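You operate a simulated robot arm through the tools that you are given. There is no shell and no other tool. Be economical: measure what you need, move in short steps, check, and stop when the job is done.

You are at the controls of a simulated two-armed robot. One attempt, no reset.

JOB
Work the orange sub's freed piston through its stroke and load it for a second push.
Fine: hold the sub to draw the piston to its red band, then press it home; seat of the push frame, stop bar over it.

Only the result counts: the job must be done as asked and must still hold three seconds after the hand-in. Knocking over, shifting, dropping, spilling or breaking anything else fails it.

ROBOT AND FRAMES
Two 7-joint arms with two-finger parallel grippers on one trunk, on a base that drives. Base frame: it is fixed to the floor where the robot stands at the start and does not move with it; the origin is under the middle of the robot, x ahead of it, y to its left, z up. Lengths are in m, angles in rad, forces in N, time in s.
The left shoulder is at the start at [0.07, 0.134, 1.226], the right one opposite. With the tool pointing down near the work surface each hand reaches from about 0.1 to 0.6 m from the robot's upright axis, wherever it stands, measured 20 degrees to its own side. Places, roughly: seat of the push frame [0.5, -0.3, 0.8]; stop bar [0.6, -0.3, 1]; piston of the orange banded sub [0.5, 0, 0.8]; piston of the purple banded sub [0.5, 0.2, 0.8]. Payload 1.57 kg a hand.
The TCP of each hand is the grasp point between the finger pads, 0.03 m short of the fingertips. In the tool frame z runs along the fingers and y along their closing line. Largest opening 0.08 m; finger width 0.017, thickness 0.012; the body of the gripper, 0.04 by 0.082 m, starts 0.08 m behind the TCP.
Orientation is told as [roll, pitch, yaw] about the base's x, y, z axes, in that order, counted from this pose: with the fingers straight down and closing along the base's y, the tool's x points along the base's -x, its y along +y and its z along -z.

CONTROLS
- The arms move only by the tool jog_arm. It takes "left_rows", "right_rows" or both (then of equal length, played together; a hand with none holds still); each is a list that holds one entry, the list of rows, each a list of 7 numbers: the opening, from 0 (shut) to 1 (fully open), then the shift along the base's x, y, z in m, then the turn, a rotation vector about the base's x, y, z in rad. In form: [[[claw, tx, ty, tz, ax, ay, az], ...]]. A call has 1 to 12 rows; each row shifts and turns the commanded pose from where the row before left it. A row lasts 0.2 s, in which the tool goes at most 0.05 m and 0.15 rad; a call with a longer step from one row to the next is refused whole, and so is a gripper value outside its range. A pose out of reach is approached as far as the arm can. The call stops where the force on the tool passes 50 N (or 10 N more than at its start, if that is more) or the arm is blocked; 0.2 s more then pass. Each finger travels about 0.153 m/s and halts on what it meets, pressing with about 25 N; the grip force reading is that of the motor and also rises with nothing between the fingers. The clock runs only during rows and for 0.2 s after the last one: add rows that do not move to give the fingers time. It gives the time, the measured TCP pose, the force on the tool (base axes), the opening and the grip force at its end, in the units of the frame above (readings bear some noise).
- Cameras (640 x 400 px; columns grow to the right, rows downward): "scene" is now at [0.1328, -0.0077, 1.4441]; the picture's right is [-0.09, -1.00, 0.00], its down [-0.68, 0.06, -0.74] and it looks along [0.73, -0.06, -0.68] (base axes); focal length 266 px, centre (320, 200). "left" rides on the left gripper at [0.072, 0.007, -0.122] in its tool frame; the picture's right is [-0.09, 1.00, 0.00], its down [-0.84, -0.08, -0.54] and it looks along [-0.54, -0.05, 0.84] (tool axes); focal length 238 px, centre (320, 200). "right" rides on the right gripper at [0.072, -0.007, -0.122] in its tool frame; the picture's right is [0.09, 1.00, 0.00], its down [-0.84, 0.08, -0.54] and it looks along [-0.54, 0.05, 0.84] (tool axes); focal length 238 px, centre (320, 200). There is no depth. A picture from a camera that has moved, and an enlarged one, comes with that camera's place and axes in the base frame and with its lens.
- get_image(camera): a new picture of that camera. The clock stands still meanwhile.
- raise_lower(by): slides the trunk up (or, below 0, down) by that many m; the arms and the scene camera ride with it, the base frame stays. It gives what a move gives, with no picture.
- base_move(legs): drives the robot by 1 to 6 legs, each [ahead, left, turn to the left] in m, m and rad, along the robot's own axes; the way and the turn of a leg run together, so that a leg with both is an arc; at most 1.5 m and 3.142 rad a leg. The arms and the cameras ride along, it lands a little off, and it stops where it bumps. It gives what a move gives.
- head_to(pan, tilt): turns the head with the scene camera to pan (to the left, within 1.501 rad either way) and tilt (down, from -0.506 to 1.204), counted from straight ahead of the robot. It gives what a move gives.
- zoom(camera, box): a new picture of the part [left, top, right, bottom] of that camera's present view, enlarged. The clock stands still meanwhile.
- job_done(): hands the job in; it is judged then, once.

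Work in short steps. Places have to be worked out from the pictures, the camera data and where the tool is seen: move nearer, look again, correct. Check each grasp and each placing, and mend what went wrong. You have 120 turns and 100 pictures in all, those below and enlarged ones among them. Open the grippers and draw the arms clear of the work before you hand the job in, unless the task says otherwise; then end with one line.

The tools are called after "Emit:" as name(argument=value, ...) on one line, values as JSON. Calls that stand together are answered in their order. jog_arm: Moves the arms, as the interface text tells. Its arguments: {"type":"object","properties":{"left_rows":{"type":"array"},"right_rows":{"type":"array"}},"required":[]} The other tools are called the same way: raise_lower (by) slides the trunk up or down; base_move (legs) drives the base; head_to (pan, tilt) turns the head that bears the scene camera; get_image (camera) takes a picture; zoom (camera, box) takes an enlarged picture of a part of a camera's view; job_done () hands the job in.

At the start:

```text
clock: 0.0
left_tcp_pos: [0.5162, 0.1902, 1.1983]
left_ee_rot: [0.0, 0.0, 0.0]
left_wrist_force: [0.1, 0.3, 0.0]
left_grip_width: 0.0801
left_gripper_force: 0.1
right_tcp_pos: [0.3929, -0.2577, 1.2439]
right_ee_rot: [-0.001, -0.002, 0.001]
right_wrist_force: [-0.5, -0.1, -0.1]
right_grip_width: 0.0803
right_gripper_force: 0.0
trunk travel left (down, up): [-0.8, 0.14]
robot x, y, heading: [-0.0004, -0.0018, 0.0]
head pan, tilt: [-0.086, 0.745]
```

scene: 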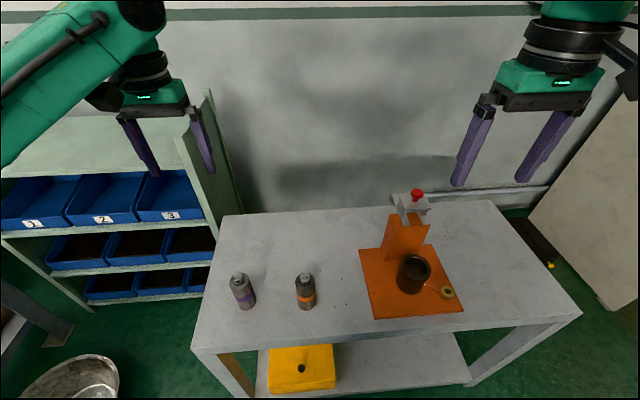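
right: 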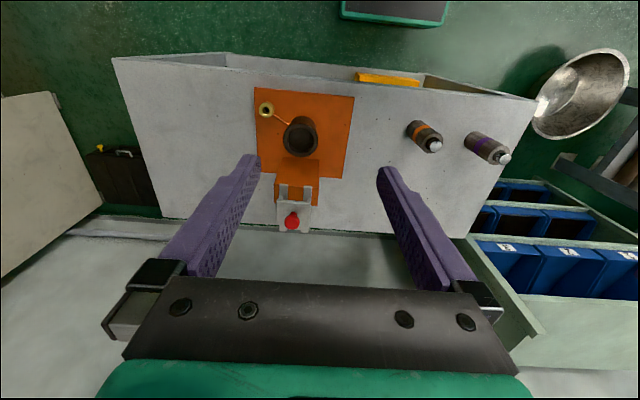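
left: 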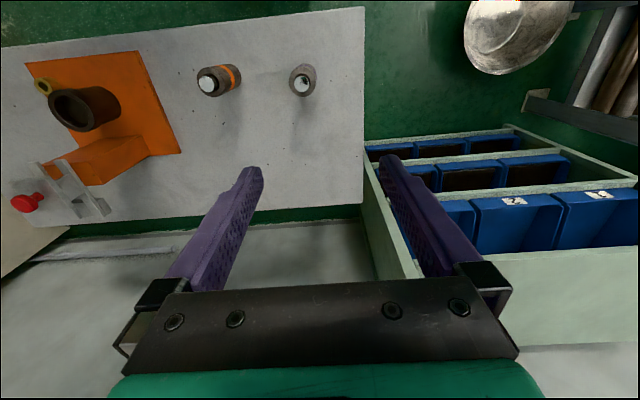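

I'll look closer at the subs and the push frame first.

Emit:
zoom(camera="scene", box=[210, 250, 350, 337])

Emit:
zoom(camera="scene", box=[340, 175, 500, 325])

Emit:
zoom(camera="right", box=[220, 70, 380, 240])

Emit:
zoom(camera="left", box=[0, 40, 200, 240])

```text
4.57 times, centred on (280, 294) of scene
camera zoom: at [0.1328, -0.0077, 1.4441], right [-0.09, -1.0, 0.0], down [-0.68, 0.06, -0.74], along [0.73, -0.06, -0.68], focal length 1215 px, centre (503, -227)
```

zoom: 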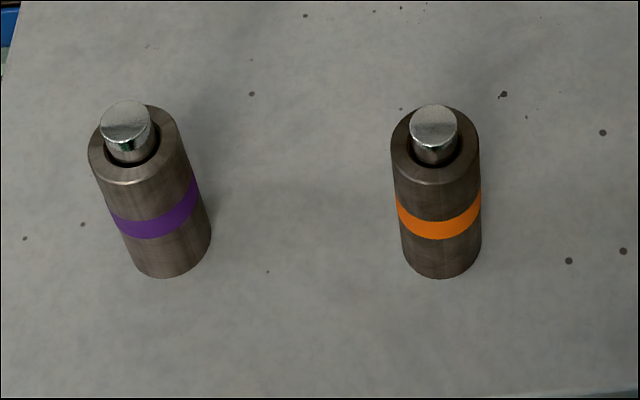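

```text
2.67 times, centred on (420, 250) of scene
camera zoom: at [0.1328, -0.0077, 1.4441], right [-0.09, -1.0, 0.0], down [-0.68, 0.06, -0.74], along [0.73, -0.06, -0.68], focal length 709 px, centre (53, 67)
```

zoom: 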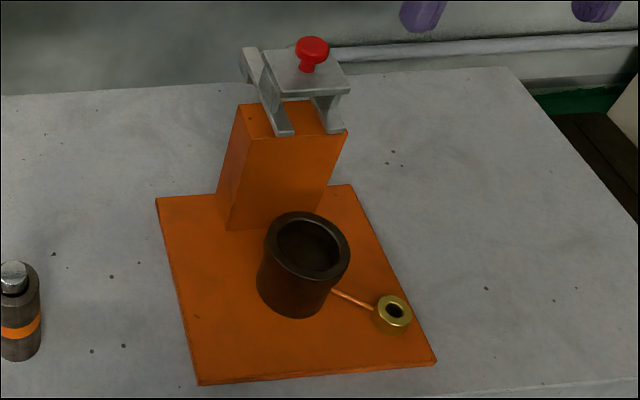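

```text
2.35 times, centred on (300, 155) of right
camera zoom: at [0.3222, -0.2649, 1.3666], right [-0.09, 1.0, 0.0], down [0.84, 0.08, 0.54], along [0.54, 0.05, -0.84], focal length 561 px, centre (367, 306)
```

zoom: 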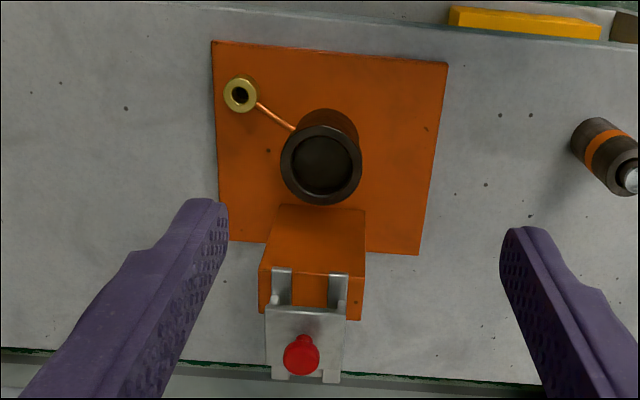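

```text
2.00 times, centred on (100, 140) of left
camera zoom: at [0.4434, 0.1988, 1.3214], right [0.09, 1.0, 0.0], down [0.84, -0.08, 0.54], along [0.54, -0.05, -0.84], focal length 477 px, centre (760, 320)
```

zoom: 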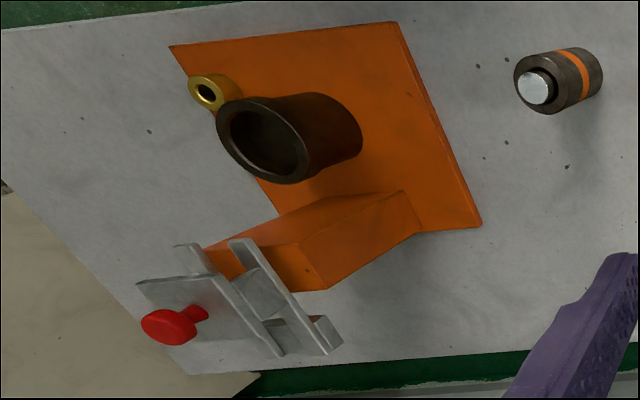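

The orange sub stands at about (0.476, 0.003), with its body top near z 0.85, the piston top near 0.88 and a diameter of about 0.045. I'll bring the left hand, tilted forward, to a point in front of it.

Emit:
jog_arm(left_rows=[[[1, -0.02, -0.023, -0.033, 0, -0.15, 0], [1, -0.02, -0.023, -0.033, 0, -0.15, 0], [1, -0.02, -0.023, -0.033, 0, -0.15, 0], [1, -0.02, -0.023, -0.033, 0, -0.15, 0], [1, -0.02, -0.023, -0.033, 0, -0.15, 0], [1, -0.02, -0.023, -0.033, 0, -0.15, 0], [1, -0.02, -0.023, -0.033, 0, 0, 0], [1, -0.02, -0.023, -0.033, 0, 0, 0], [1, 0, 0, 0, 0, 0, 0]]])

Emit:
get_image(camera="left")

Emit:
get_image(camera="scene")

```text
clock: 2.0
left_tcp_pos: [0.3547, 0.0075, 0.9327]
left_ee_rot: [-0.004, -0.899, 0.004]
left_wrist_force: [-0.5, 0.2, 0.0]
left_grip_width: 0.0799
left_gripper_force: 0.1
right_tcp_pos: [0.3943, -0.2569, 1.2451]
right_ee_rot: [-0.001, -0.001, 0.001]
right_wrist_force: [-0.2, 0.3, 0.3]
right_grip_width: 0.0799
right_gripper_force: 0.2
trunk travel left (down, up): [-0.8, 0.14]
robot x, y, heading: [-0.0019, 0.0032, -0.002]
head pan, tilt: [-0.086, 0.745]
```

```text
92 pictures are left
camera left: at [0.2152, 0.0148, 0.9544], right [0.06, 1.0, 0.07], down [0.1, -0.08, 0.99], along [0.99, -0.05, -0.1], focal length 238 px, centre (320, 200)
```

left: 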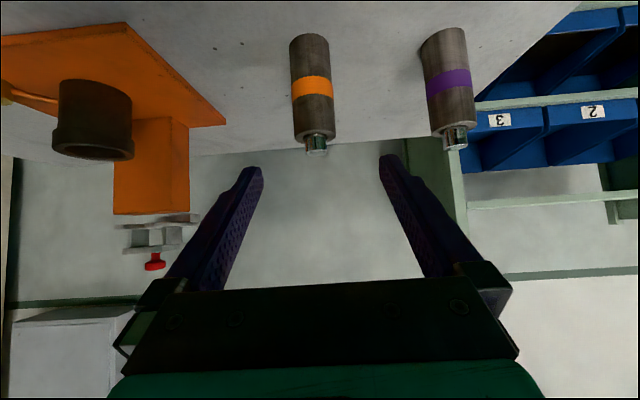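

```text
91 pictures are left
camera scene: at [0.133, -0.007, 1.4441], right [-0.09, -1.0, 0.0], down [-0.68, 0.06, -0.74], along [0.73, -0.06, -0.68], focal length 266 px, centre (320, 200)
```

scene: 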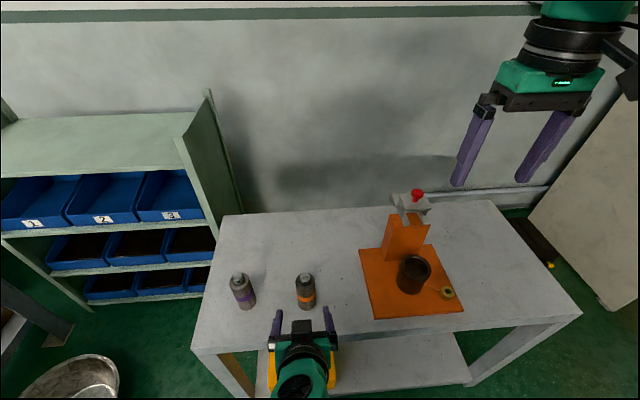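

The sub lines up well from this camera at about (0.478, 0.001). I'll go in diagonally with the left fingers straddling the body.

Emit:
jog_arm(left_rows=[[[1, 0.024, -0.0015, -0.0275, 0, 0, 0], [1, 0.024, -0.0015, -0.0275, 0, 0, 0], [1, 0.025, -0.0015, -0.0275, 0, 0, 0], [1, 0.025, -0.001, -0.0275, 0, 0, 0], [1, 0.025, -0.001, -0.0275, 0, 0, 0], [1, 0, 0, 0, 0, 0, 0]]])

Emit:
get_image(camera="left")

Emit:
zoom(camera="scene", box=[230, 240, 390, 340])

```text
clock: 3.4
left_tcp_pos: [0.4793, 0.0004, 0.7956]
left_ee_rot: [-0.004, -0.899, 0.003]
left_wrist_force: [-0.1, 0.2, -1.1]
left_grip_width: 0.0797
left_gripper_force: 0.0
right_tcp_pos: [0.393, -0.2585, 1.2446]
right_ee_rot: [-0.001, 0.001, 0.0]
right_wrist_force: [0.8, 0.3, -0.2]
right_grip_width: 0.0798
right_gripper_force: 0.2
trunk travel left (down, up): [-0.8, 0.14]
robot x, y, heading: [0.0002, 0.0023, 0.002]
head pan, tilt: [-0.086, 0.745]
```

```text
90 pictures are left
camera left: at [0.339, 0.008, 0.8161], right [0.06, 1.0, 0.07], down [0.1, -0.08, 0.99], along [0.99, -0.05, -0.1], focal length 238 px, centre (320, 200)
```

left: 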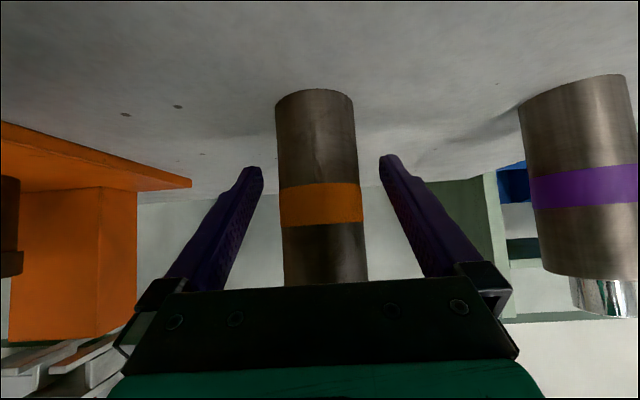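

```text
4.00 times, centred on (310, 290) of scene
camera zoom: at [0.1323, -0.0075, 1.4442], right [-0.09, -1.0, 0.0], down [-0.68, 0.06, -0.74], along [0.73, -0.06, -0.68], focal length 1063 px, centre (360, -160)
```

zoom: 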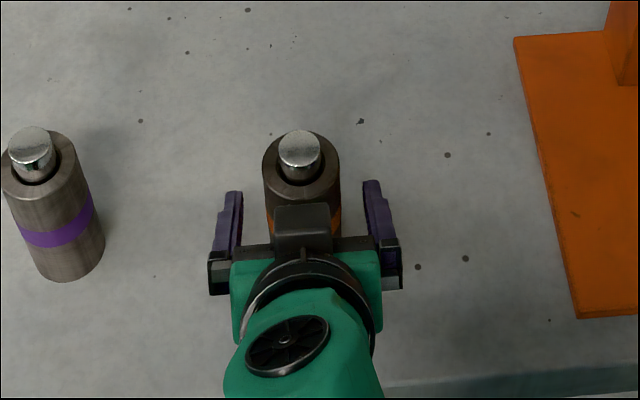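

The sub is centred between the fingers, so I'll close the left hand.

Emit:
jog_arm(left_rows=[[[0, 0, 0, 0, 0, 0, 0], [0, 0, 0, 0, 0, 0, 0], [0, 0, 0, 0, 0, 0, 0], [0, 0, 0, 0, 0, 0, 0]]])

Emit:
zoom(camera="scene", box=[270, 250, 350, 300])

```text
clock: 4.4
left_tcp_pos: [0.4791, 0.0008, 0.7958]
left_ee_rot: [0.0, -0.899, 0.003]
left_wrist_force: [-1.3, -0.3, 0.3]
left_grip_width: 0.0476
left_gripper_force: 24.6
right_tcp_pos: [0.3934, -0.2569, 1.2459]
right_ee_rot: [-0.001, 0.001, -0.001]
right_wrist_force: [0.1, 0.5, 0.1]
right_grip_width: 0.0799
right_gripper_force: 0.0
trunk travel left (down, up): [-0.8, 0.14]
robot x, y, heading: [0.0013, 0.0046, 0.002]
head pan, tilt: [-0.086, 0.745]
```

```text
8.00 times, centred on (310, 275) of scene
camera zoom: at [0.1323, -0.0078, 1.4441], right [-0.09, -1.0, 0.0], down [-0.68, 0.06, -0.74], along [0.73, -0.06, -0.68], focal length 2126 px, centre (400, -400)
```

zoom: 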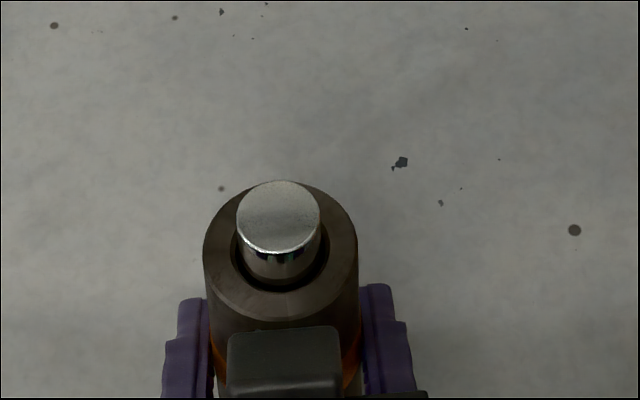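

The left grip is firm at 0.0476 wide. The piston is about 0.0245 across and its top is near z 0.867. I'll bring the right hand above it with the fingers partly open.

Emit:
jog_arm(right_rows=[[[0.7, 0.03, 0.02, -0.02, 0, 0, 0], [0.7, 0.028, 0.03, -0.02, 0, 0, 0], [0.7, 0.028, 0.03, -0.02, 0, 0, 0], [0.7, 0, 0.03, -0.03, 0, 0, 0], [0.7, 0, 0.03, -0.03, 0, 0, 0], [0.7, 0, 0.03, -0.03, 0, 0, 0], [0.7, 0, 0.03, -0.03, 0, 0, 0], [0.7, 0, 0.03, -0.03, 0, 0, 0], [0.7, 0, 0.028, -0.03, 0, 0, 0], [0.7, 0, 0, -0.02, 0, 0, 0], [0.7, 0, 0, 0, 0, 0, 0]]])

Emit:
get_image(camera="right")

Emit:
get_image(camera="scene")

```text
clock: 6.8
left_tcp_pos: [0.4789, 0.0005, 0.7958]
left_ee_rot: [-0.002, -0.9, 0.001]
left_wrist_force: [2.2, -0.6, 1.8]
left_grip_width: 0.0478
left_gripper_force: 25.2
right_tcp_pos: [0.4289, -0.0742, 1.0026]
right_ee_rot: [0.001, -0.003, 0.001]
right_wrist_force: [0.4, 0.4, -0.3]
right_grip_width: 0.056
right_gripper_force: 0.0
right hand out of reach, approached as far as the arm can: row 7, 8, 9, 10
trunk travel left (down, up): [-0.8, 0.14]
robot x, y, heading: [-0.0006, -0.0081, 0.003]
head pan, tilt: [-0.086, 0.745]
```

```text
87 pictures are left
camera right: at [0.3576, -0.081, 1.1245], right [-0.09, 1.0, 0.0], down [0.84, 0.08, 0.54], along [0.54, 0.05, -0.84], focal length 238 px, centre (320, 200)
```

right: 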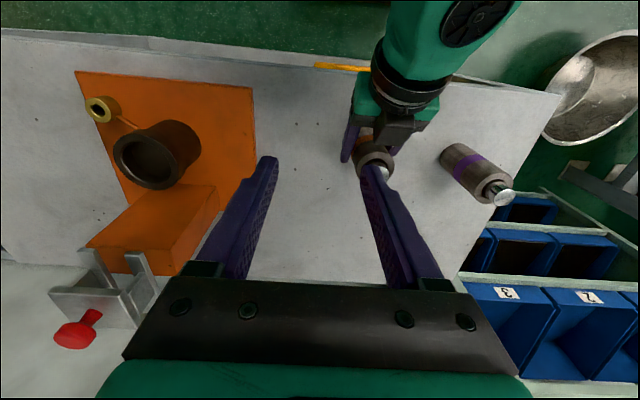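

```text
86 pictures are left
camera scene: at [0.1328, -0.0077, 1.4441], right [-0.09, -1.0, 0.0], down [-0.68, 0.06, -0.74], along [0.73, -0.06, -0.68], focal length 266 px, centre (320, 200)
```

scene: 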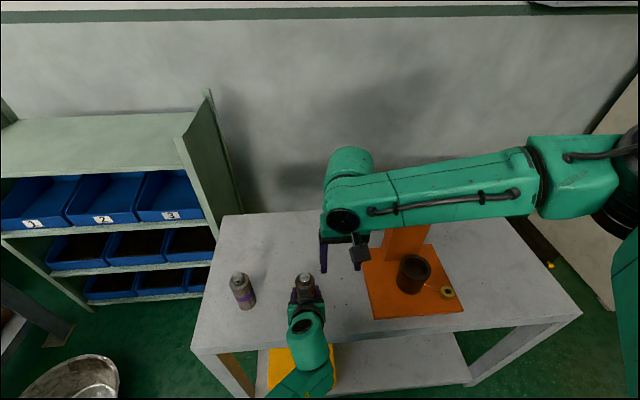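

The right hand can't reach y≈0 pointing down, so I'll back it off. The left hand will then carry the sub a little to the right, to about (0.455, -0.10).

Emit:
jog_arm(right_rows=[[[0.7, 0, -0.04, 0.01, 0, 0, 0], [0.7, 0, -0.045, 0.01, 0, 0, 0], [0.7, 0, -0.045, 0, 0, 0, 0], [0.7, 0, -0.045, 0, 0, 0, 0], [0.7, 0, 0, 0, 0, 0, 0]]])

Emit:
jog_arm(left_rows=[[[0, 0, 0, 0.02, 0, 0, 0], [0, -0.005, -0.02, 0, 0, 0, 0], [0, -0.005, -0.02, 0, 0, 0, 0], [0, -0.005, -0.02, 0, 0, 0, 0], [0, -0.005, -0.02, 0, 0, 0, 0], [0, -0.005, -0.02, 0, 0, 0, 0], [0, 0, 0, 0, 0, 0, 0]]])

Emit:
get_image(camera="scene")

Emit:
get_image(camera="right")

```text
clock: 8.0
left_tcp_pos: [0.4797, 0.0007, 0.7959]
left_ee_rot: [-0.007, -0.898, 0.004]
left_wrist_force: [1.9, -0.7, 3.2]
left_grip_width: 0.0473
left_gripper_force: 25.0
right_tcp_pos: [0.4318, -0.2463, 1.0204]
right_ee_rot: [0.0, 0.0, 0.0]
right_wrist_force: [0.3, 0.8, 0.6]
right_grip_width: 0.0558
right_gripper_force: 0.1
trunk travel left (down, up): [-0.8, 0.14]
robot x, y, heading: [-0.0017, 0.0015, 0.001]
head pan, tilt: [-0.086, 0.745]
```

```text
clock: 9.6
left_tcp_pos: [0.4472, -0.0483, 0.7828]
left_ee_rot: [0.193, -0.891, -0.151]
left_wrist_force: [-5.8, -7.9, 16.6]
left_grip_width: 0.0464
left_gripper_force: 24.9
right_tcp_pos: [0.4287, -0.2475, 1.0218]
right_ee_rot: [0.0, -0.002, 0.001]
right_wrist_force: [0.1, -0.4, 0.1]
right_grip_width: 0.0559
right_gripper_force: 0.0
trunk travel left (down, up): [-0.8, 0.14]
robot x, y, heading: [-0.0015, 0.0025, -0.001]
head pan, tilt: [-0.086, 0.745]
```

```text
85 pictures are left
camera scene: at [0.1284, -0.0092, 1.4447], right [-0.09, -1.0, 0.0], down [-0.67, 0.06, -0.74], along [0.73, -0.06, -0.68], focal length 266 px, centre (320, 200)
```

scene: 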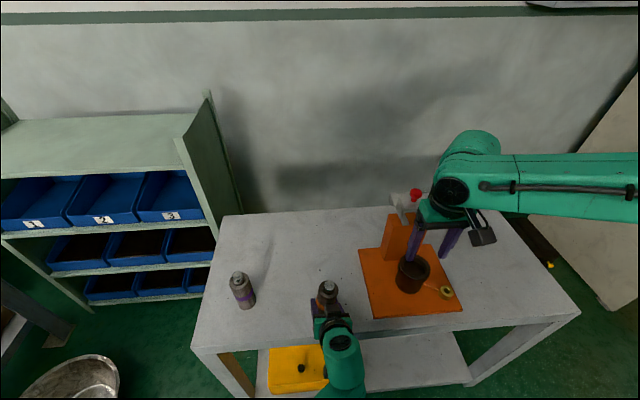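

```text
84 pictures are left
camera right: at [0.356, -0.2542, 1.1431], right [-0.09, 1.0, 0.0], down [0.84, 0.08, 0.54], along [0.54, 0.05, -0.84], focal length 238 px, centre (320, 200)
```

right: 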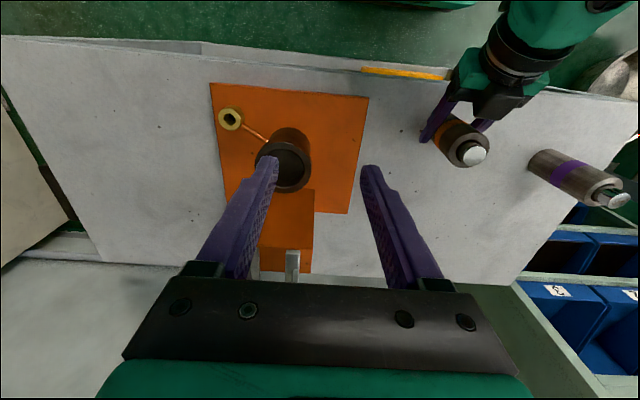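

The left hand twisted and pressed the sub onto the table, so it has hit some limit on this side. I'll reverse that move and check again.

Emit:
jog_arm(left_rows=[[[0, 0.005, 0.02, 0.005, 0, 0, 0], [0, 0.005, 0.02, 0, 0, 0, 0], [0, 0.005, 0.02, 0, 0, 0, 0], [0, 0, 0, 0, 0, 0, 0]]])

Emit:
get_image(camera="right")

Emit:
head_to(pan=0.1, tilt=1.1)

Emit:
get_image(camera="scene")

```text
clock: 10.6
left_tcp_pos: [0.4722, -0.0318, 0.8186]
left_ee_rot: [0.028, -0.901, -0.02]
left_wrist_force: [-0.8, 0.2, -7.7]
left_grip_width: 0.0462
left_gripper_force: 25.0
right_tcp_pos: [0.4332, -0.2469, 1.0191]
right_ee_rot: [-0.001, 0.001, 0.001]
right_wrist_force: [0.6, -0.5, 0.3]
right_grip_width: 0.0559
right_gripper_force: 0.0
trunk travel left (down, up): [-0.8, 0.14]
robot x, y, heading: [0.0009, 0.0008, 0.001]
head pan, tilt: [-0.086, 0.745]
```

```text
83 pictures are left
camera right: at [0.3611, -0.2531, 1.1414], right [-0.09, 1.0, 0.0], down [0.84, 0.08, 0.54], along [0.54, 0.05, -0.84], focal length 238 px, centre (320, 200)
```

right: 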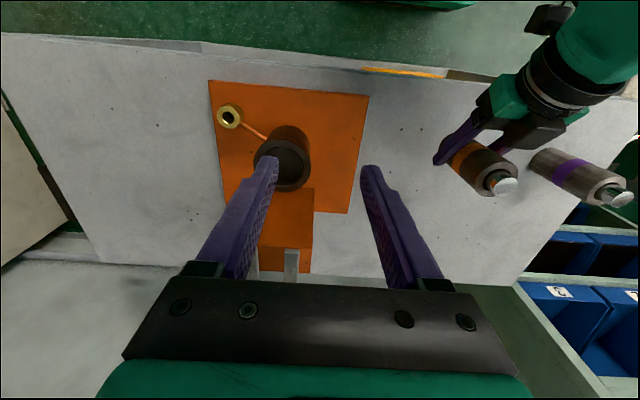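

```text
clock: 11.4
left_tcp_pos: [0.4692, -0.0333, 0.8176]
left_ee_rot: [0.025, -0.896, -0.021]
left_wrist_force: [-0.4, 0.2, -8.7]
left_grip_width: 0.0464
left_gripper_force: 25.1
right_tcp_pos: [0.4322, -0.2468, 1.0195]
right_ee_rot: [0.0, 0.002, -0.001]
right_wrist_force: [0.0, -0.1, 0.6]
right_grip_width: 0.0559
right_gripper_force: 0.0
trunk travel left (down, up): [-0.8, 0.14]
robot x, y, heading: [-0.0032, -0.0002, -0.001]
head pan, tilt: [0.099, 1.1]
```

```text
82 pictures are left
camera scene: at [0.114, 0.0054, 1.4178], right [0.1, -1.0, 0.0], down [-0.89, -0.09, -0.45], along [0.45, 0.05, -0.89], focal length 266 px, centre (320, 200)
```

scene: 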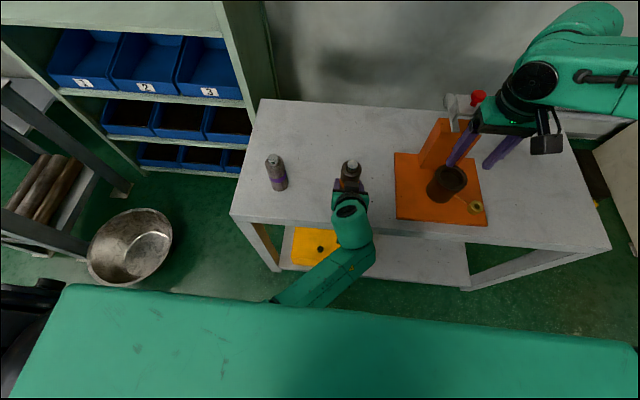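

The left elbow was probably cramped against the trunk. I'll yaw the left hand so it comes more from the left, then move right in small steps with the sub held about 2 cm up.

Emit:
jog_arm(left_rows=[[[0, 0, 0, 0.005, 0, 0, -0.12], [0, 0, 0, 0, 0, 0, -0.12], [0, 0, 0, 0, 0, 0, -0.12], [0, 0, 0, 0, 0, 0, -0.12], [0, 0, 0, 0, 0, 0, -0.12], [0, 0, 0, 0, 0, 0, 0]]])

Emit:
jog_arm(left_rows=[[[0, 0, -0.01, 0, 0, 0, 0], [0, 0, -0.01, 0, 0, 0, 0], [0, 0, -0.01, 0, 0, 0, 0], [0, 0, -0.01, 0, 0, 0, 0], [0, 0, 0, 0, 0, 0, 0]]])

Emit:
get_image(camera="scene")

```text
clock: 12.8
left_tcp_pos: [0.4684, -0.0406, 0.8269]
left_ee_rot: [-0.004, -0.898, -0.6]
left_wrist_force: [0.3, 0.4, -7.7]
left_grip_width: 0.0463
left_gripper_force: 24.7
right_tcp_pos: [0.432, -0.2473, 1.0205]
right_ee_rot: [-0.001, 0.002, 0.0]
right_wrist_force: [-0.2, -0.2, -0.2]
right_grip_width: 0.0561
right_gripper_force: 0.1
trunk travel left (down, up): [-0.8, 0.14]
robot x, y, heading: [-0.0021, 0.0012, -0.001]
head pan, tilt: [0.099, 1.1]
```

```text
clock: 14.0
left_tcp_pos: [0.4695, -0.0791, 0.8277]
left_ee_rot: [-0.004, -0.896, -0.599]
left_wrist_force: [-1.0, 0.0, -8.3]
left_grip_width: 0.0464
left_gripper_force: 24.4
right_tcp_pos: [0.4316, -0.2468, 1.0189]
right_ee_rot: [0.0, 0.002, 0.0]
right_wrist_force: [0.2, 0.5, 0.0]
right_grip_width: 0.056
right_gripper_force: 0.0
trunk travel left (down, up): [-0.8, 0.14]
robot x, y, heading: [0.0005, -0.0011, 0.002]
head pan, tilt: [0.099, 1.1]
```

```text
81 pictures are left
camera scene: at [0.1141, 0.0055, 1.4177], right [0.1, -1.0, 0.0], down [-0.89, -0.09, -0.45], along [0.45, 0.05, -0.89], focal length 266 px, centre (320, 200)
```

scene: 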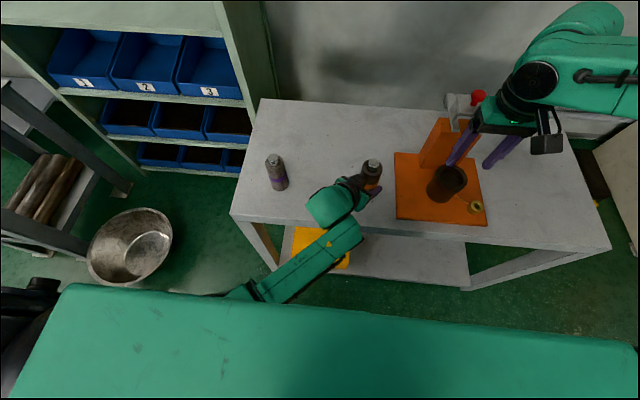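

That works. I'll go a little further right, then check whether the sub is upright in the grip.

Emit:
jog_arm(left_rows=[[[0, 0, -0.01, 0, 0, 0, 0], [0, 0, -0.01, 0, 0, 0, 0], [0, 0, 0, 0, 0, 0, 0]]])

Emit:
zoom(camera="scene", box=[320, 140, 420, 220])

Emit:
get_image(camera="left")

Emit:
get_image(camera="right")

```text
clock: 14.8
left_tcp_pos: [0.4682, -0.0999, 0.827]
left_ee_rot: [-0.002, -0.899, -0.599]
left_wrist_force: [-0.2, 1.0, -8.4]
left_grip_width: 0.0463
left_gripper_force: 25.7
right_tcp_pos: [0.4322, -0.2467, 1.0199]
right_ee_rot: [-0.001, 0.002, -0.001]
right_wrist_force: [-0.2, 0.0, -0.7]
right_grip_width: 0.0563
right_gripper_force: 0.0
trunk travel left (down, up): [-0.8, 0.14]
robot x, y, heading: [-0.0006, 0.001, 0.002]
head pan, tilt: [0.099, 1.1]
```

```text
5.00 times, centred on (370, 180) of scene
camera zoom: at [0.1141, 0.0057, 1.4177], right [0.1, -1.0, 0.0], down [-0.89, -0.09, -0.45], along [0.45, 0.05, -0.89], focal length 1329 px, centre (70, 300)
```

zoom: 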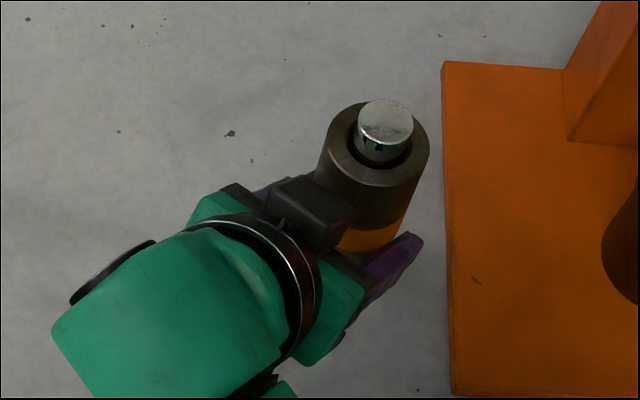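

```text
79 pictures are left
camera left: at [0.3567, -0.0142, 0.8477], right [0.61, 0.79, 0.07], down [0.04, -0.12, 0.99], along [0.79, -0.6, -0.1], focal length 238 px, centre (320, 200)
```

left: 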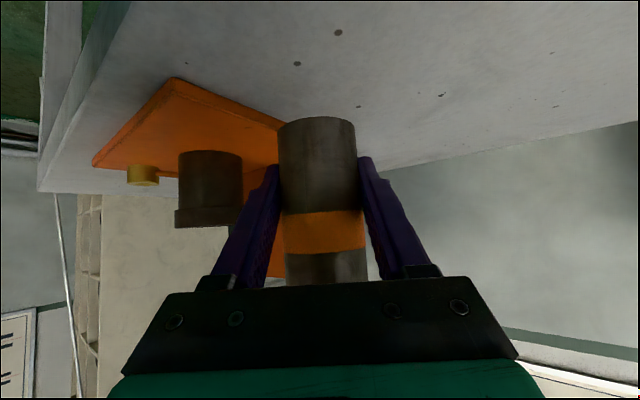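

```text
78 pictures are left
camera right: at [0.3606, -0.2528, 1.1417], right [-0.09, 1.0, 0.0], down [0.84, 0.08, 0.54], along [0.54, 0.05, -0.84], focal length 238 px, centre (320, 200)
```

right: 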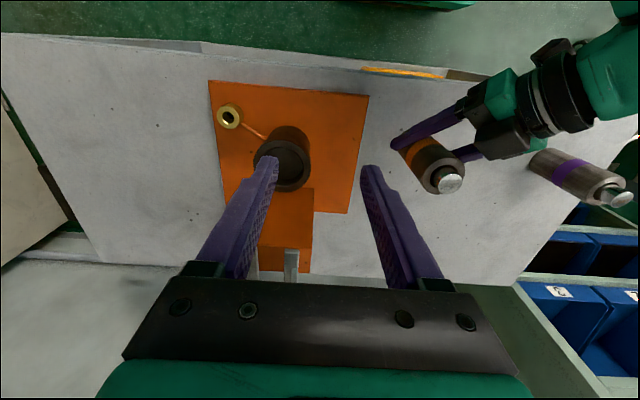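

It looks upright. I'll lower it to the table in small steps.

Emit:
jog_arm(left_rows=[[[0, 0, 0, -0.01, 0, 0, 0], [0, 0, 0, -0.01, 0, 0, 0], [0, 0, 0, -0.006, 0, 0, 0], [0, 0, 0, 0, 0, 0, 0], [0, 0, 0, 0, 0, 0, 0]]])

Emit:
zoom(camera="left", box=[240, 80, 400, 180])

```text
clock: 16.0
left_tcp_pos: [0.4692, -0.1004, 0.8005]
left_ee_rot: [-0.005, -0.896, -0.596]
left_wrist_force: [0.2, -0.4, -7.9]
left_grip_width: 0.0463
left_gripper_force: 25.1
right_tcp_pos: [0.4326, -0.2464, 1.0193]
right_ee_rot: [0.0, 0.002, 0.0]
right_wrist_force: [0.0, 1.0, -0.9]
right_grip_width: 0.0559
right_gripper_force: 0.0
trunk travel left (down, up): [-0.8, 0.14]
robot x, y, heading: [0.0029, 0.0013, 0.002]
head pan, tilt: [0.099, 1.1]
```

```text
4.00 times, centred on (320, 130) of left
camera zoom: at [0.3573, -0.0139, 0.8215], right [0.61, 0.79, 0.07], down [0.04, -0.12, 0.99], along [0.79, -0.6, -0.1], focal length 953 px, centre (320, 480)
```

zoom: 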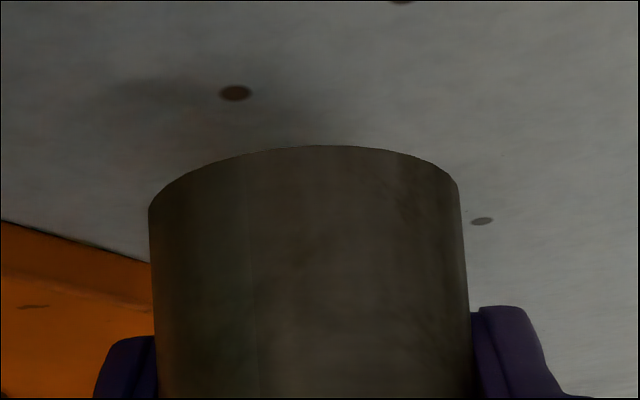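

Emit:
jog_arm(left_rows=[[[0, 0, 0, -0.002, 0, 0, 0], [0, 0, 0, -0.0015, 0, 0, 0], [0, 0, 0, -0.0015, 0, 0, 0], [0, 0, 0, 0, 0, 0, 0]]])

```text
clock: 17.0
left_tcp_pos: [0.4691, -0.1002, 0.7946]
left_ee_rot: [-0.004, -0.897, -0.597]
left_wrist_force: [0.2, -0.4, -7.5]
left_grip_width: 0.0464
left_gripper_force: 24.9
right_tcp_pos: [0.4325, -0.2469, 1.0205]
right_ee_rot: [0.0, 0.002, 0.0]
right_wrist_force: [-0.3, 0.7, 0.1]
right_grip_width: 0.0562
right_gripper_force: 0.1
trunk travel left (down, up): [-0.8, 0.14]
robot x, y, heading: [-0.0026, -0.0005, -0.002]
head pan, tilt: [0.099, 1.1]
```

It's still hanging, so the hand slid about 1 cm on the sub during that earlier press. I'll keep lowering until contact.

Emit:
jog_arm(left_rows=[[[0, 0, 0, -0.002, 0, 0, 0], [0, 0, 0, -0.002, 0, 0, 0], [0, 0, 0, -0.002, 0, 0, 0], [0, 0, 0, 0, 0, 0, 0]]])

Emit:
jog_arm(left_rows=[[[0, 0, 0, -0.002, 0, 0, 0], [0, 0, 0, -0.001, 0, 0, 0], [0, 0, 0, 0, 0, 0, 0]]])

```text
clock: 18.0
left_tcp_pos: [0.468, -0.0998, 0.7888]
left_ee_rot: [-0.002, -0.896, -0.597]
left_wrist_force: [-0.4, -0.1, -7.8]
left_grip_width: 0.0463
left_gripper_force: 25.7
right_tcp_pos: [0.4325, -0.2458, 1.0192]
right_ee_rot: [0.001, 0.001, 0.0]
right_wrist_force: [0.1, -0.2, -0.4]
right_grip_width: 0.0561
right_gripper_force: 0.0
trunk travel left (down, up): [-0.8, 0.14]
robot x, y, heading: [-0.0019, 0.0032, -0.002]
head pan, tilt: [0.099, 1.1]
```

```text
clock: 18.8
left_tcp_pos: [0.468, -0.099, 0.7858]
left_ee_rot: [-0.004, -0.898, -0.598]
left_wrist_force: [-0.2, -0.9, -8.3]
left_grip_width: 0.0463
left_gripper_force: 25.1
right_tcp_pos: [0.4322, -0.2465, 1.0197]
right_ee_rot: [0.0, 0.001, 0.0]
right_wrist_force: [0.4, 0.6, 0.7]
right_grip_width: 0.0563
right_gripper_force: 0.0
trunk travel left (down, up): [-0.8, 0.14]
robot x, y, heading: [-0.003, -0.0019, 0.0]
head pan, tilt: [0.099, 1.1]
```

Emit:
jog_arm(left_rows=[[[0, 0, 0, -0.002, 0, 0, 0], [0, 0, 0, -0.001, 0, 0, 0], [0, 0, 0, 0, 0, 0, 0]]])

Emit:
jog_arm(left_rows=[[[0, 0, 0, -0.002, 0, 0, 0], [0, 0, 0, 0, 0, 0, 0]]])

Emit:
zoom(camera="left", box=[240, 80, 400, 180])

Emit:
zoom(camera="right", box=[380, 100, 500, 220])

```text
clock: 19.6
left_tcp_pos: [0.4683, -0.1006, 0.7829]
left_ee_rot: [-0.003, -0.897, -0.596]
left_wrist_force: [0.1, 0.3, -8.3]
left_grip_width: 0.0464
left_gripper_force: 24.8
right_tcp_pos: [0.4324, -0.2479, 1.0198]
right_ee_rot: [-0.001, 0.002, 0.0]
right_wrist_force: [0.3, 0.3, 0.1]
right_grip_width: 0.0559
right_gripper_force: 0.1
trunk travel left (down, up): [-0.8, 0.14]
robot x, y, heading: [0.0001, -0.0017, -0.007]
head pan, tilt: [0.099, 1.1]
```

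```text
clock: 20.2
left_tcp_pos: [0.4676, -0.0994, 0.7818]
left_ee_rot: [0.0, -0.899, -0.6]
left_wrist_force: [-0.2, -1.0, -1.7]
left_grip_width: 0.0462
left_gripper_force: 25.4
right_tcp_pos: [0.432, -0.247, 1.0201]
right_ee_rot: [-0.001, 0.0, -0.001]
right_wrist_force: [0.2, 0.5, -0.5]
right_grip_width: 0.056
right_gripper_force: 0.1
trunk travel left (down, up): [-0.8, 0.14]
robot x, y, heading: [-0.0009, -0.0001, 0.001]
head pan, tilt: [0.099, 1.1]
```

```text
4.00 times, centred on (320, 130) of left
camera zoom: at [0.3566, -0.0131, 0.8023], right [0.61, 0.79, 0.07], down [0.04, -0.12, 0.99], along [0.79, -0.6, -0.1], focal length 953 px, centre (320, 480)
```

zoom: 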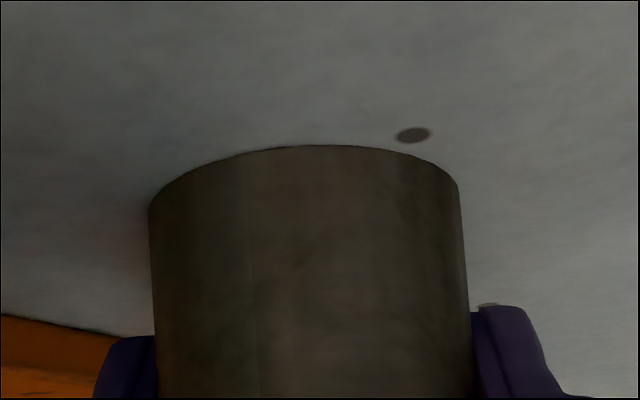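

```text
3.33 times, centred on (440, 160) of right
camera zoom: at [0.3599, -0.2532, 1.142], right [-0.09, 1.0, 0.0], down [0.84, 0.08, 0.54], along [0.54, 0.05, -0.84], focal length 794 px, centre (-80, 333)
```

zoom: 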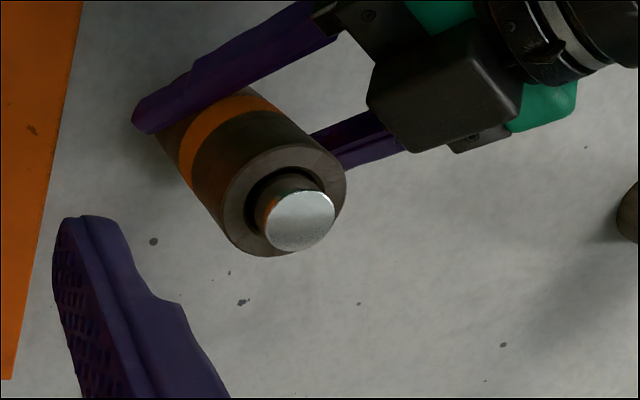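

It's now resting on the table. I'll briefly open so it settles flat, rise 1 cm and regrip.

Emit:
jog_arm(left_rows=[[[0.75, 0, 0, 0, 0, 0, 0], [0.75, 0, 0, 0, 0, 0, 0], [0.75, 0, 0, 0.01, 0, 0, 0], [0, 0, 0, 0, 0, 0, 0], [0, 0, 0, 0, 0, 0, 0], [0, 0, 0, 0, 0, 0, 0]]])

Emit:
zoom(camera="scene", box=[340, 140, 420, 190])

Emit:
zoom(camera="right", box=[380, 100, 500, 220])

```text
clock: 21.6
left_tcp_pos: [0.4687, -0.1003, 0.7923]
left_ee_rot: [-0.002, -0.901, -0.599]
left_wrist_force: [0.7, -4.3, 5.1]
left_grip_width: 0.046
left_gripper_force: 24.9
right_tcp_pos: [0.4299, -0.2472, 1.0198]
right_ee_rot: [0.0, 0.001, -0.001]
right_wrist_force: [-0.1, 0.0, -0.4]
right_grip_width: 0.0559
right_gripper_force: 0.1
trunk travel left (down, up): [-0.8, 0.14]
robot x, y, heading: [-0.0025, -0.0004, 0.0]
head pan, tilt: [0.099, 1.1]
```

```text
8.00 times, centred on (380, 165) of scene
camera zoom: at [0.112, 0.0046, 1.418], right [0.1, -1.0, 0.0], down [-0.89, -0.09, -0.45], along [0.45, 0.05, -0.89], focal length 2126 px, centre (-160, 480)
```

zoom: 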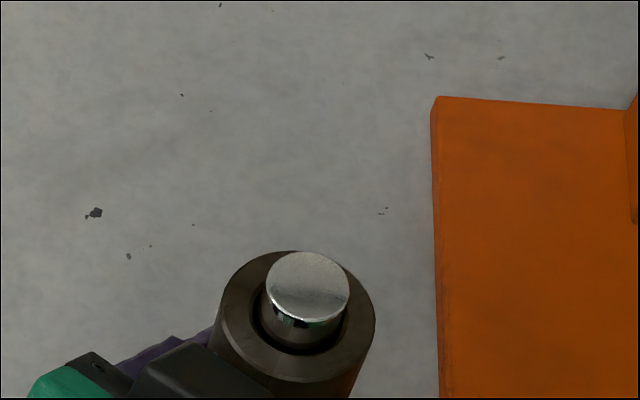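

```text
3.33 times, centred on (440, 160) of right
camera zoom: at [0.3588, -0.2538, 1.1422], right [-0.09, 1.0, 0.0], down [0.84, 0.08, 0.54], along [0.54, 0.05, -0.84], focal length 794 px, centre (-80, 333)
```

zoom: 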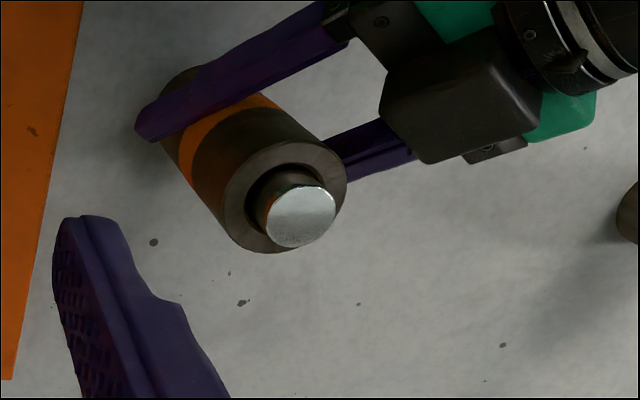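

The piston is at about (0.471, -0.0995), with its top near z 0.867. I'll move the right hand above it.

Emit:
jog_arm(right_rows=[[[0.7, 0.008, 0.0295, -0.01, 0, 0, 0], [0.7, 0.008, 0.0295, -0.01, 0, 0, 0], [0.7, 0.008, 0.0295, -0.01, 0, 0, 0], [0.7, 0.008, 0.0295, -0.01, 0, 0, 0], [0.7, 0.008, 0.0295, -0.01, 0, 0, 0], [0.7, 0, 0, 0, 0, 0, 0]]])

Emit:
get_image(camera="right")

```text
clock: 23.0
left_tcp_pos: [0.4675, -0.0999, 0.7923]
left_ee_rot: [0.001, -0.9, -0.6]
left_wrist_force: [0.6, -4.6, 9.5]
left_grip_width: 0.0464
left_gripper_force: 25.3
right_tcp_pos: [0.4608, -0.1103, 0.9773]
right_ee_rot: [0.001, -0.002, -0.001]
right_wrist_force: [0.3, -0.4, 0.6]
right_grip_width: 0.0561
right_gripper_force: 0.0
right hand out of reach, approached as far as the arm can: row 5
trunk travel left (down, up): [-0.8, 0.14]
robot x, y, heading: [-0.0017, 0.0, -0.001]
head pan, tilt: [0.099, 1.1]
```

```text
72 pictures are left
camera right: at [0.3888, -0.1169, 1.0997], right [-0.09, 1.0, 0.0], down [0.84, 0.08, 0.54], along [0.54, 0.05, -0.84], focal length 238 px, centre (320, 200)
```

right: 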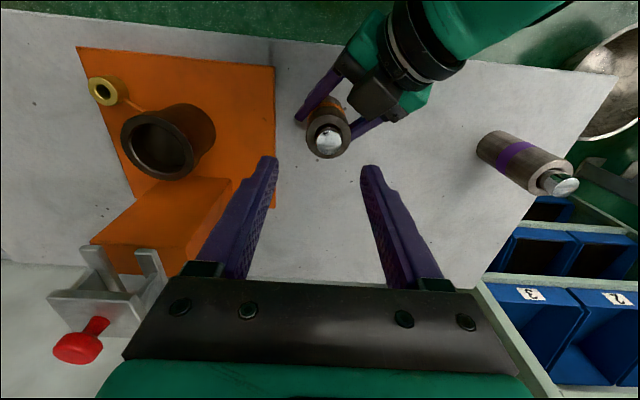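

Just short of reach. I'll yaw the right hand a bit, which does no harm on a round piston, and shift the remainder.

Emit:
jog_arm(right_rows=[[[0.7, 0, 0, 0, 0, 0, 0.15], [0.7, 0, 0, 0, 0, 0, 0.15], [0.7, 0.005, 0.005, 0, 0, 0, 0.1], [0.7, 0.005, 0.005, -0.007, 0, 0, 0], [0.7, 0, 0, 0, 0, 0, 0]]])

```text
clock: 24.2
left_tcp_pos: [0.4666, -0.0989, 0.7924]
left_ee_rot: [0.0, -0.903, -0.602]
left_wrist_force: [2.4, -4.6, 13.6]
left_grip_width: 0.0461
left_gripper_force: 24.8
right_tcp_pos: [0.4611, -0.1116, 0.9769]
right_ee_rot: [0.002, -0.003, 0.399]
right_wrist_force: [0.5, -0.7, 0.1]
right_grip_width: 0.0561
right_gripper_force: 0.1
right hand out of reach, approached as far as the arm can: row 3, 4
trunk travel left (down, up): [-0.8, 0.14]
robot x, y, heading: [0.0018, 0.0001, 0.001]
head pan, tilt: [0.099, 1.1]
```

Emit:
jog_arm(right_rows=[[[0.7, 0, 0, 0, 0, 0, -0.15], [0.7, 0, 0, 0, 0, 0, -0.15], [0.7, 0, 0, 0, 0, 0, -0.15], [0.7, 0, 0, 0, 0, 0, -0.15], [0.7, 0, 0, 0, 0, 0, -0.15], [0.7, 0.005, 0.005, 0, 0, 0, -0.1], [0.7, 0.005, 0.005, 0, 0, 0, 0], [0.7, 0, 0, 0, 0, 0, 0]]])

Emit:
jog_arm(left_rows=[[[0, 0, 0, 0.001, 0, 0, 0], [0, 0, 0, 0, 0, 0, 0]]])

```text
clock: 26.0
left_tcp_pos: [0.4682, -0.099, 0.7914]
left_ee_rot: [-0.001, -0.903, -0.598]
left_wrist_force: [4.5, -3.6, 15.5]
left_grip_width: 0.0458
left_gripper_force: 25.7
right_tcp_pos: [0.4621, -0.1092, 0.9816]
right_ee_rot: [0.001, -0.004, -0.45]
right_wrist_force: [0.3, 0.3, -0.2]
right_grip_width: 0.056
right_gripper_force: 0.1
right hand out of reach, approached as far as the arm can: row 6, 7
trunk travel left (down, up): [-0.8, 0.14]
robot x, y, heading: [0.0015, -0.0022, -0.0]
head pan, tilt: [0.099, 1.1]
```

```text
clock: 26.6
left_tcp_pos: [0.4666, -0.1006, 0.793]
left_ee_rot: [-0.002, -0.898, -0.599]
left_wrist_force: [6.4, -4.0, 9.3]
left_grip_width: 0.0463
left_gripper_force: 24.5
right_tcp_pos: [0.4639, -0.1117, 0.9813]
right_ee_rot: [0.002, -0.001, -0.45]
right_wrist_force: [0.7, -0.5, 0.3]
right_grip_width: 0.0558
right_gripper_force: 0.0
trunk travel left (down, up): [-0.8, 0.14]
robot x, y, heading: [-0.0037, 0.0018, -0.001]
head pan, tilt: [0.099, 1.1]
```

Yaw makes no difference; the wrist position itself is limited. I'll shift the sub slightly with the left hand to about (0.45, -0.122) and square the right hand again.

Emit:
jog_arm(left_rows=[[[0, 0, 0, 0.008, 0, 0, 0], [0, -0.009, -0.011, 0, 0, 0, 0], [0, -0.009, -0.011, 0, 0, 0, 0], [0, 0, 0, 0, 0, 0, 0]]], right_rows=[[[0.7, -0.005, -0.005, 0.01, 0, 0, 0.15], [0.7, -0.005, -0.005, 0, 0, 0, 0.15], [0.7, -0.003, -0.001, 0, 0, 0, 0.15], [0.7, 0, 0, 0, 0, 0, 0]]])

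Emit:
zoom(camera="left", box=[240, 60, 400, 160])

```text
clock: 27.6
left_tcp_pos: [0.4576, -0.0908, 0.7886]
left_ee_rot: [0.1, -0.877, -0.675]
left_wrist_force: [5.7, 1.9, 18.2]
left_grip_width: 0.0462
left_gripper_force: 24.7
right_tcp_pos: [0.4495, -0.1207, 0.9908]
right_ee_rot: [-0.001, -0.001, 0.003]
right_wrist_force: [-0.5, 0.1, -0.2]
right_grip_width: 0.0561
right_gripper_force: 0.0
trunk travel left (down, up): [-0.8, 0.14]
robot x, y, heading: [0.0008, 0.0008, 0.003]
head pan, tilt: [0.099, 1.1]
```

```text
4.00 times, centred on (320, 110) of left
camera zoom: at [0.3448, -0.0073, 0.8115], right [0.61, 0.78, 0.13], down [0.02, -0.18, 0.98], along [0.8, -0.59, -0.12], focal length 953 px, centre (320, 560)
```

zoom: 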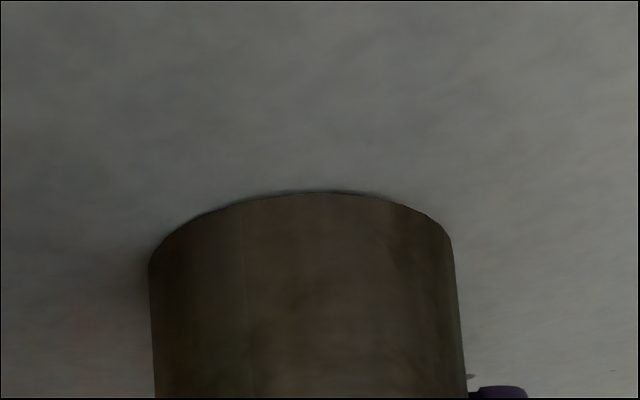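

The left hand jams again when x decreases, so its elbow is fouling the trunk. I'll go back to x≈0.47, lift, and yaw the left hand further for room.

Emit:
jog_arm(left_rows=[[[0, 0.009, 0, 0, 0, 0, 0], [0, 0.012, 0, 0.003, 0, 0, 0], [0, 0, 0, 0.003, 0, 0, -0.1], [0, 0, 0, 0, 0, 0, -0.1], [0, 0, 0, 0, 0, 0, -0.1], [0, 0, 0, 0, 0, 0, -0.1], [0, 0, 0, 0, 0, 0, 0]]], right_rows=[[[0.7, 0, -0.04, 0, 0, 0, 0], [0.7, 0, -0.04, 0, 0, 0, 0], [0.7, 0, 0, 0, 0, 0, 0], [0.7, 0, 0, 0, 0, 0, 0], [0.7, 0, 0, 0, 0, 0, 0], [0.7, 0, 0, 0, 0, 0, 0], [0.7, 0, 0, 0, 0, 0, 0]]])

Emit:
get_image(camera="scene")

Emit:
get_image(camera="left")

```text
clock: 29.2
left_tcp_pos: [0.4709, -0.1215, 0.8072]
left_ee_rot: [-0.005, -0.901, -1.0]
left_wrist_force: [0.7, -0.4, -6.6]
left_grip_width: 0.0462
left_gripper_force: 24.9
right_tcp_pos: [0.4514, -0.2039, 0.9922]
right_ee_rot: [0.0, -0.001, 0.001]
right_wrist_force: [0.0, 0.3, -0.4]
right_grip_width: 0.0558
right_gripper_force: 0.1
trunk travel left (down, up): [-0.8, 0.14]
robot x, y, heading: [0.0001, 0.0007, -0.002]
head pan, tilt: [0.099, 1.1]
```

```text
70 pictures are left
camera scene: at [0.1128, 0.0052, 1.4179], right [0.1, -1.0, 0.0], down [-0.89, -0.09, -0.45], along [0.45, 0.05, -0.89], focal length 266 px, centre (320, 200)
```

scene: 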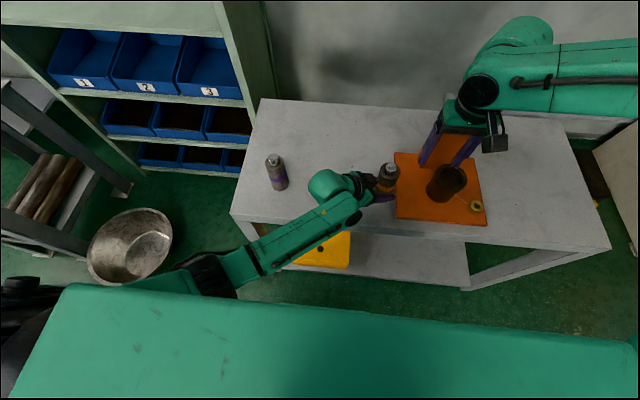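

```text
69 pictures are left
camera left: at [0.4014, 0.0009, 0.8275], right [0.87, 0.49, 0.07], down [-0.01, -0.12, 0.99], along [0.49, -0.86, -0.1], focal length 238 px, centre (320, 200)
```

left: 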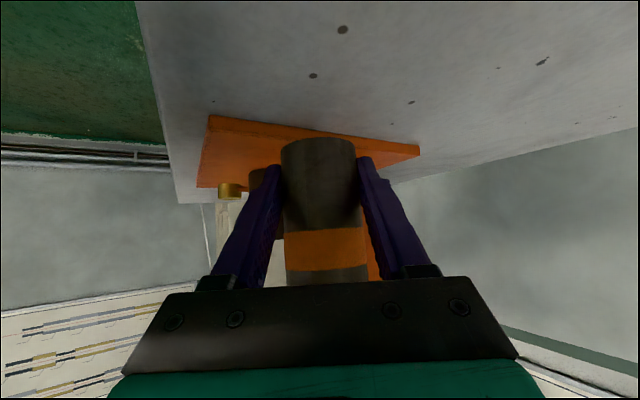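

The left hand is free again and carrying the sub. I'll ease to (0.459, -0.125) and start lowering.

Emit:
jog_arm(left_rows=[[[0, -0.006, -0.002, 0, 0, 0, 0], [0, -0.006, -0.002, 0, 0, 0, 0], [0, 0, 0, -0.006, 0, 0, 0], [0, 0, 0, -0.004, 0, 0, 0], [0, 0, 0, 0, 0, 0, 0]]])

Emit:
jog_arm(left_rows=[[[0, 0, 0, -0.002, 0, 0, 0], [0, 0, 0, -0.001, 0, 0, 0], [0, 0, 0, 0, 0, 0, 0]]])

```text
clock: 30.4
left_tcp_pos: [0.4602, -0.125, 0.7949]
left_ee_rot: [-0.002, -0.9, -0.999]
left_wrist_force: [-0.3, 0.2, -8.4]
left_grip_width: 0.0464
left_gripper_force: 24.9
right_tcp_pos: [0.4511, -0.2033, 0.9919]
right_ee_rot: [0.0, 0.002, 0.001]
right_wrist_force: [-0.3, 0.2, -0.1]
right_grip_width: 0.056
right_gripper_force: 0.0
trunk travel left (down, up): [-0.8, 0.14]
robot x, y, heading: [0.0018, -0.0003, -0.003]
head pan, tilt: [0.099, 1.1]
```

```text
clock: 31.2
left_tcp_pos: [0.4591, -0.1257, 0.792]
left_ee_rot: [-0.003, -0.896, -0.997]
left_wrist_force: [0.3, 0.7, -8.2]
left_grip_width: 0.0463
left_gripper_force: 25.4
right_tcp_pos: [0.4511, -0.203, 0.9914]
right_ee_rot: [-0.001, 0.002, -0.001]
right_wrist_force: [0.1, -0.3, -0.3]
right_grip_width: 0.056
right_gripper_force: 0.0
trunk travel left (down, up): [-0.8, 0.14]
robot x, y, heading: [-0.0002, -0.0003, -0.002]
head pan, tilt: [0.099, 1.1]
```

Emit:
jog_arm(left_rows=[[[0, 0, 0, -0.002, 0, 0, 0], [0, 0, 0, -0.001, 0, 0, 0], [0, 0, 0, 0, 0, 0, 0]]])

Emit:
jog_arm(left_rows=[[[0, 0, 0, -0.002, 0, 0, 0], [0, 0, 0, 0, 0, 0, 0]]])

Emit:
zoom(camera="left", box=[240, 80, 400, 180])

```text
clock: 32.0
left_tcp_pos: [0.4593, -0.1244, 0.7898]
left_ee_rot: [-0.004, -0.896, -0.996]
left_wrist_force: [-0.1, -0.8, -8.1]
left_grip_width: 0.0463
left_gripper_force: 24.8
right_tcp_pos: [0.4517, -0.2041, 0.9902]
right_ee_rot: [0.002, 0.003, -0.001]
right_wrist_force: [0.2, -0.4, 0.2]
right_grip_width: 0.0559
right_gripper_force: 0.1
trunk travel left (down, up): [-0.8, 0.14]
robot x, y, heading: [0.0022, -0.0008, -0.001]
head pan, tilt: [0.099, 1.1]
```

```text
clock: 32.6
left_tcp_pos: [0.4604, -0.1254, 0.7871]
left_ee_rot: [-0.004, -0.898, -0.998]
left_wrist_force: [0.3, 0.3, -7.9]
left_grip_width: 0.0463
left_gripper_force: 24.9
right_tcp_pos: [0.4511, -0.2039, 0.9911]
right_ee_rot: [0.0, 0.004, -0.001]
right_wrist_force: [-0.2, 0.2, 0.7]
right_grip_width: 0.056
right_gripper_force: 0.0
trunk travel left (down, up): [-0.8, 0.14]
robot x, y, heading: [0.0006, -0.0021, 0.003]
head pan, tilt: [0.099, 1.1]
```

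```text
4.00 times, centred on (320, 130) of left
camera zoom: at [0.3897, -0.0026, 0.8088], right [0.87, 0.49, 0.07], down [-0.01, -0.12, 0.99], along [0.49, -0.86, -0.1], focal length 953 px, centre (320, 480)
```

zoom: 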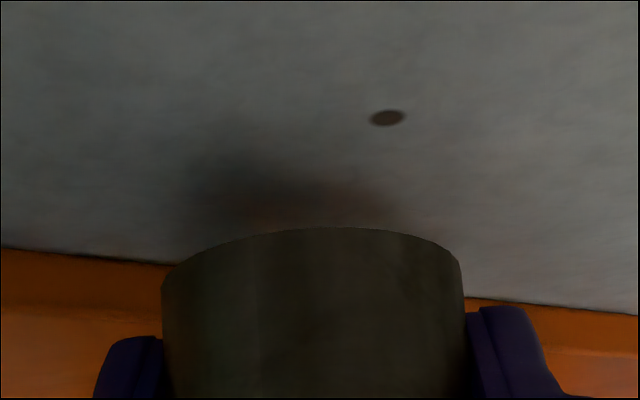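

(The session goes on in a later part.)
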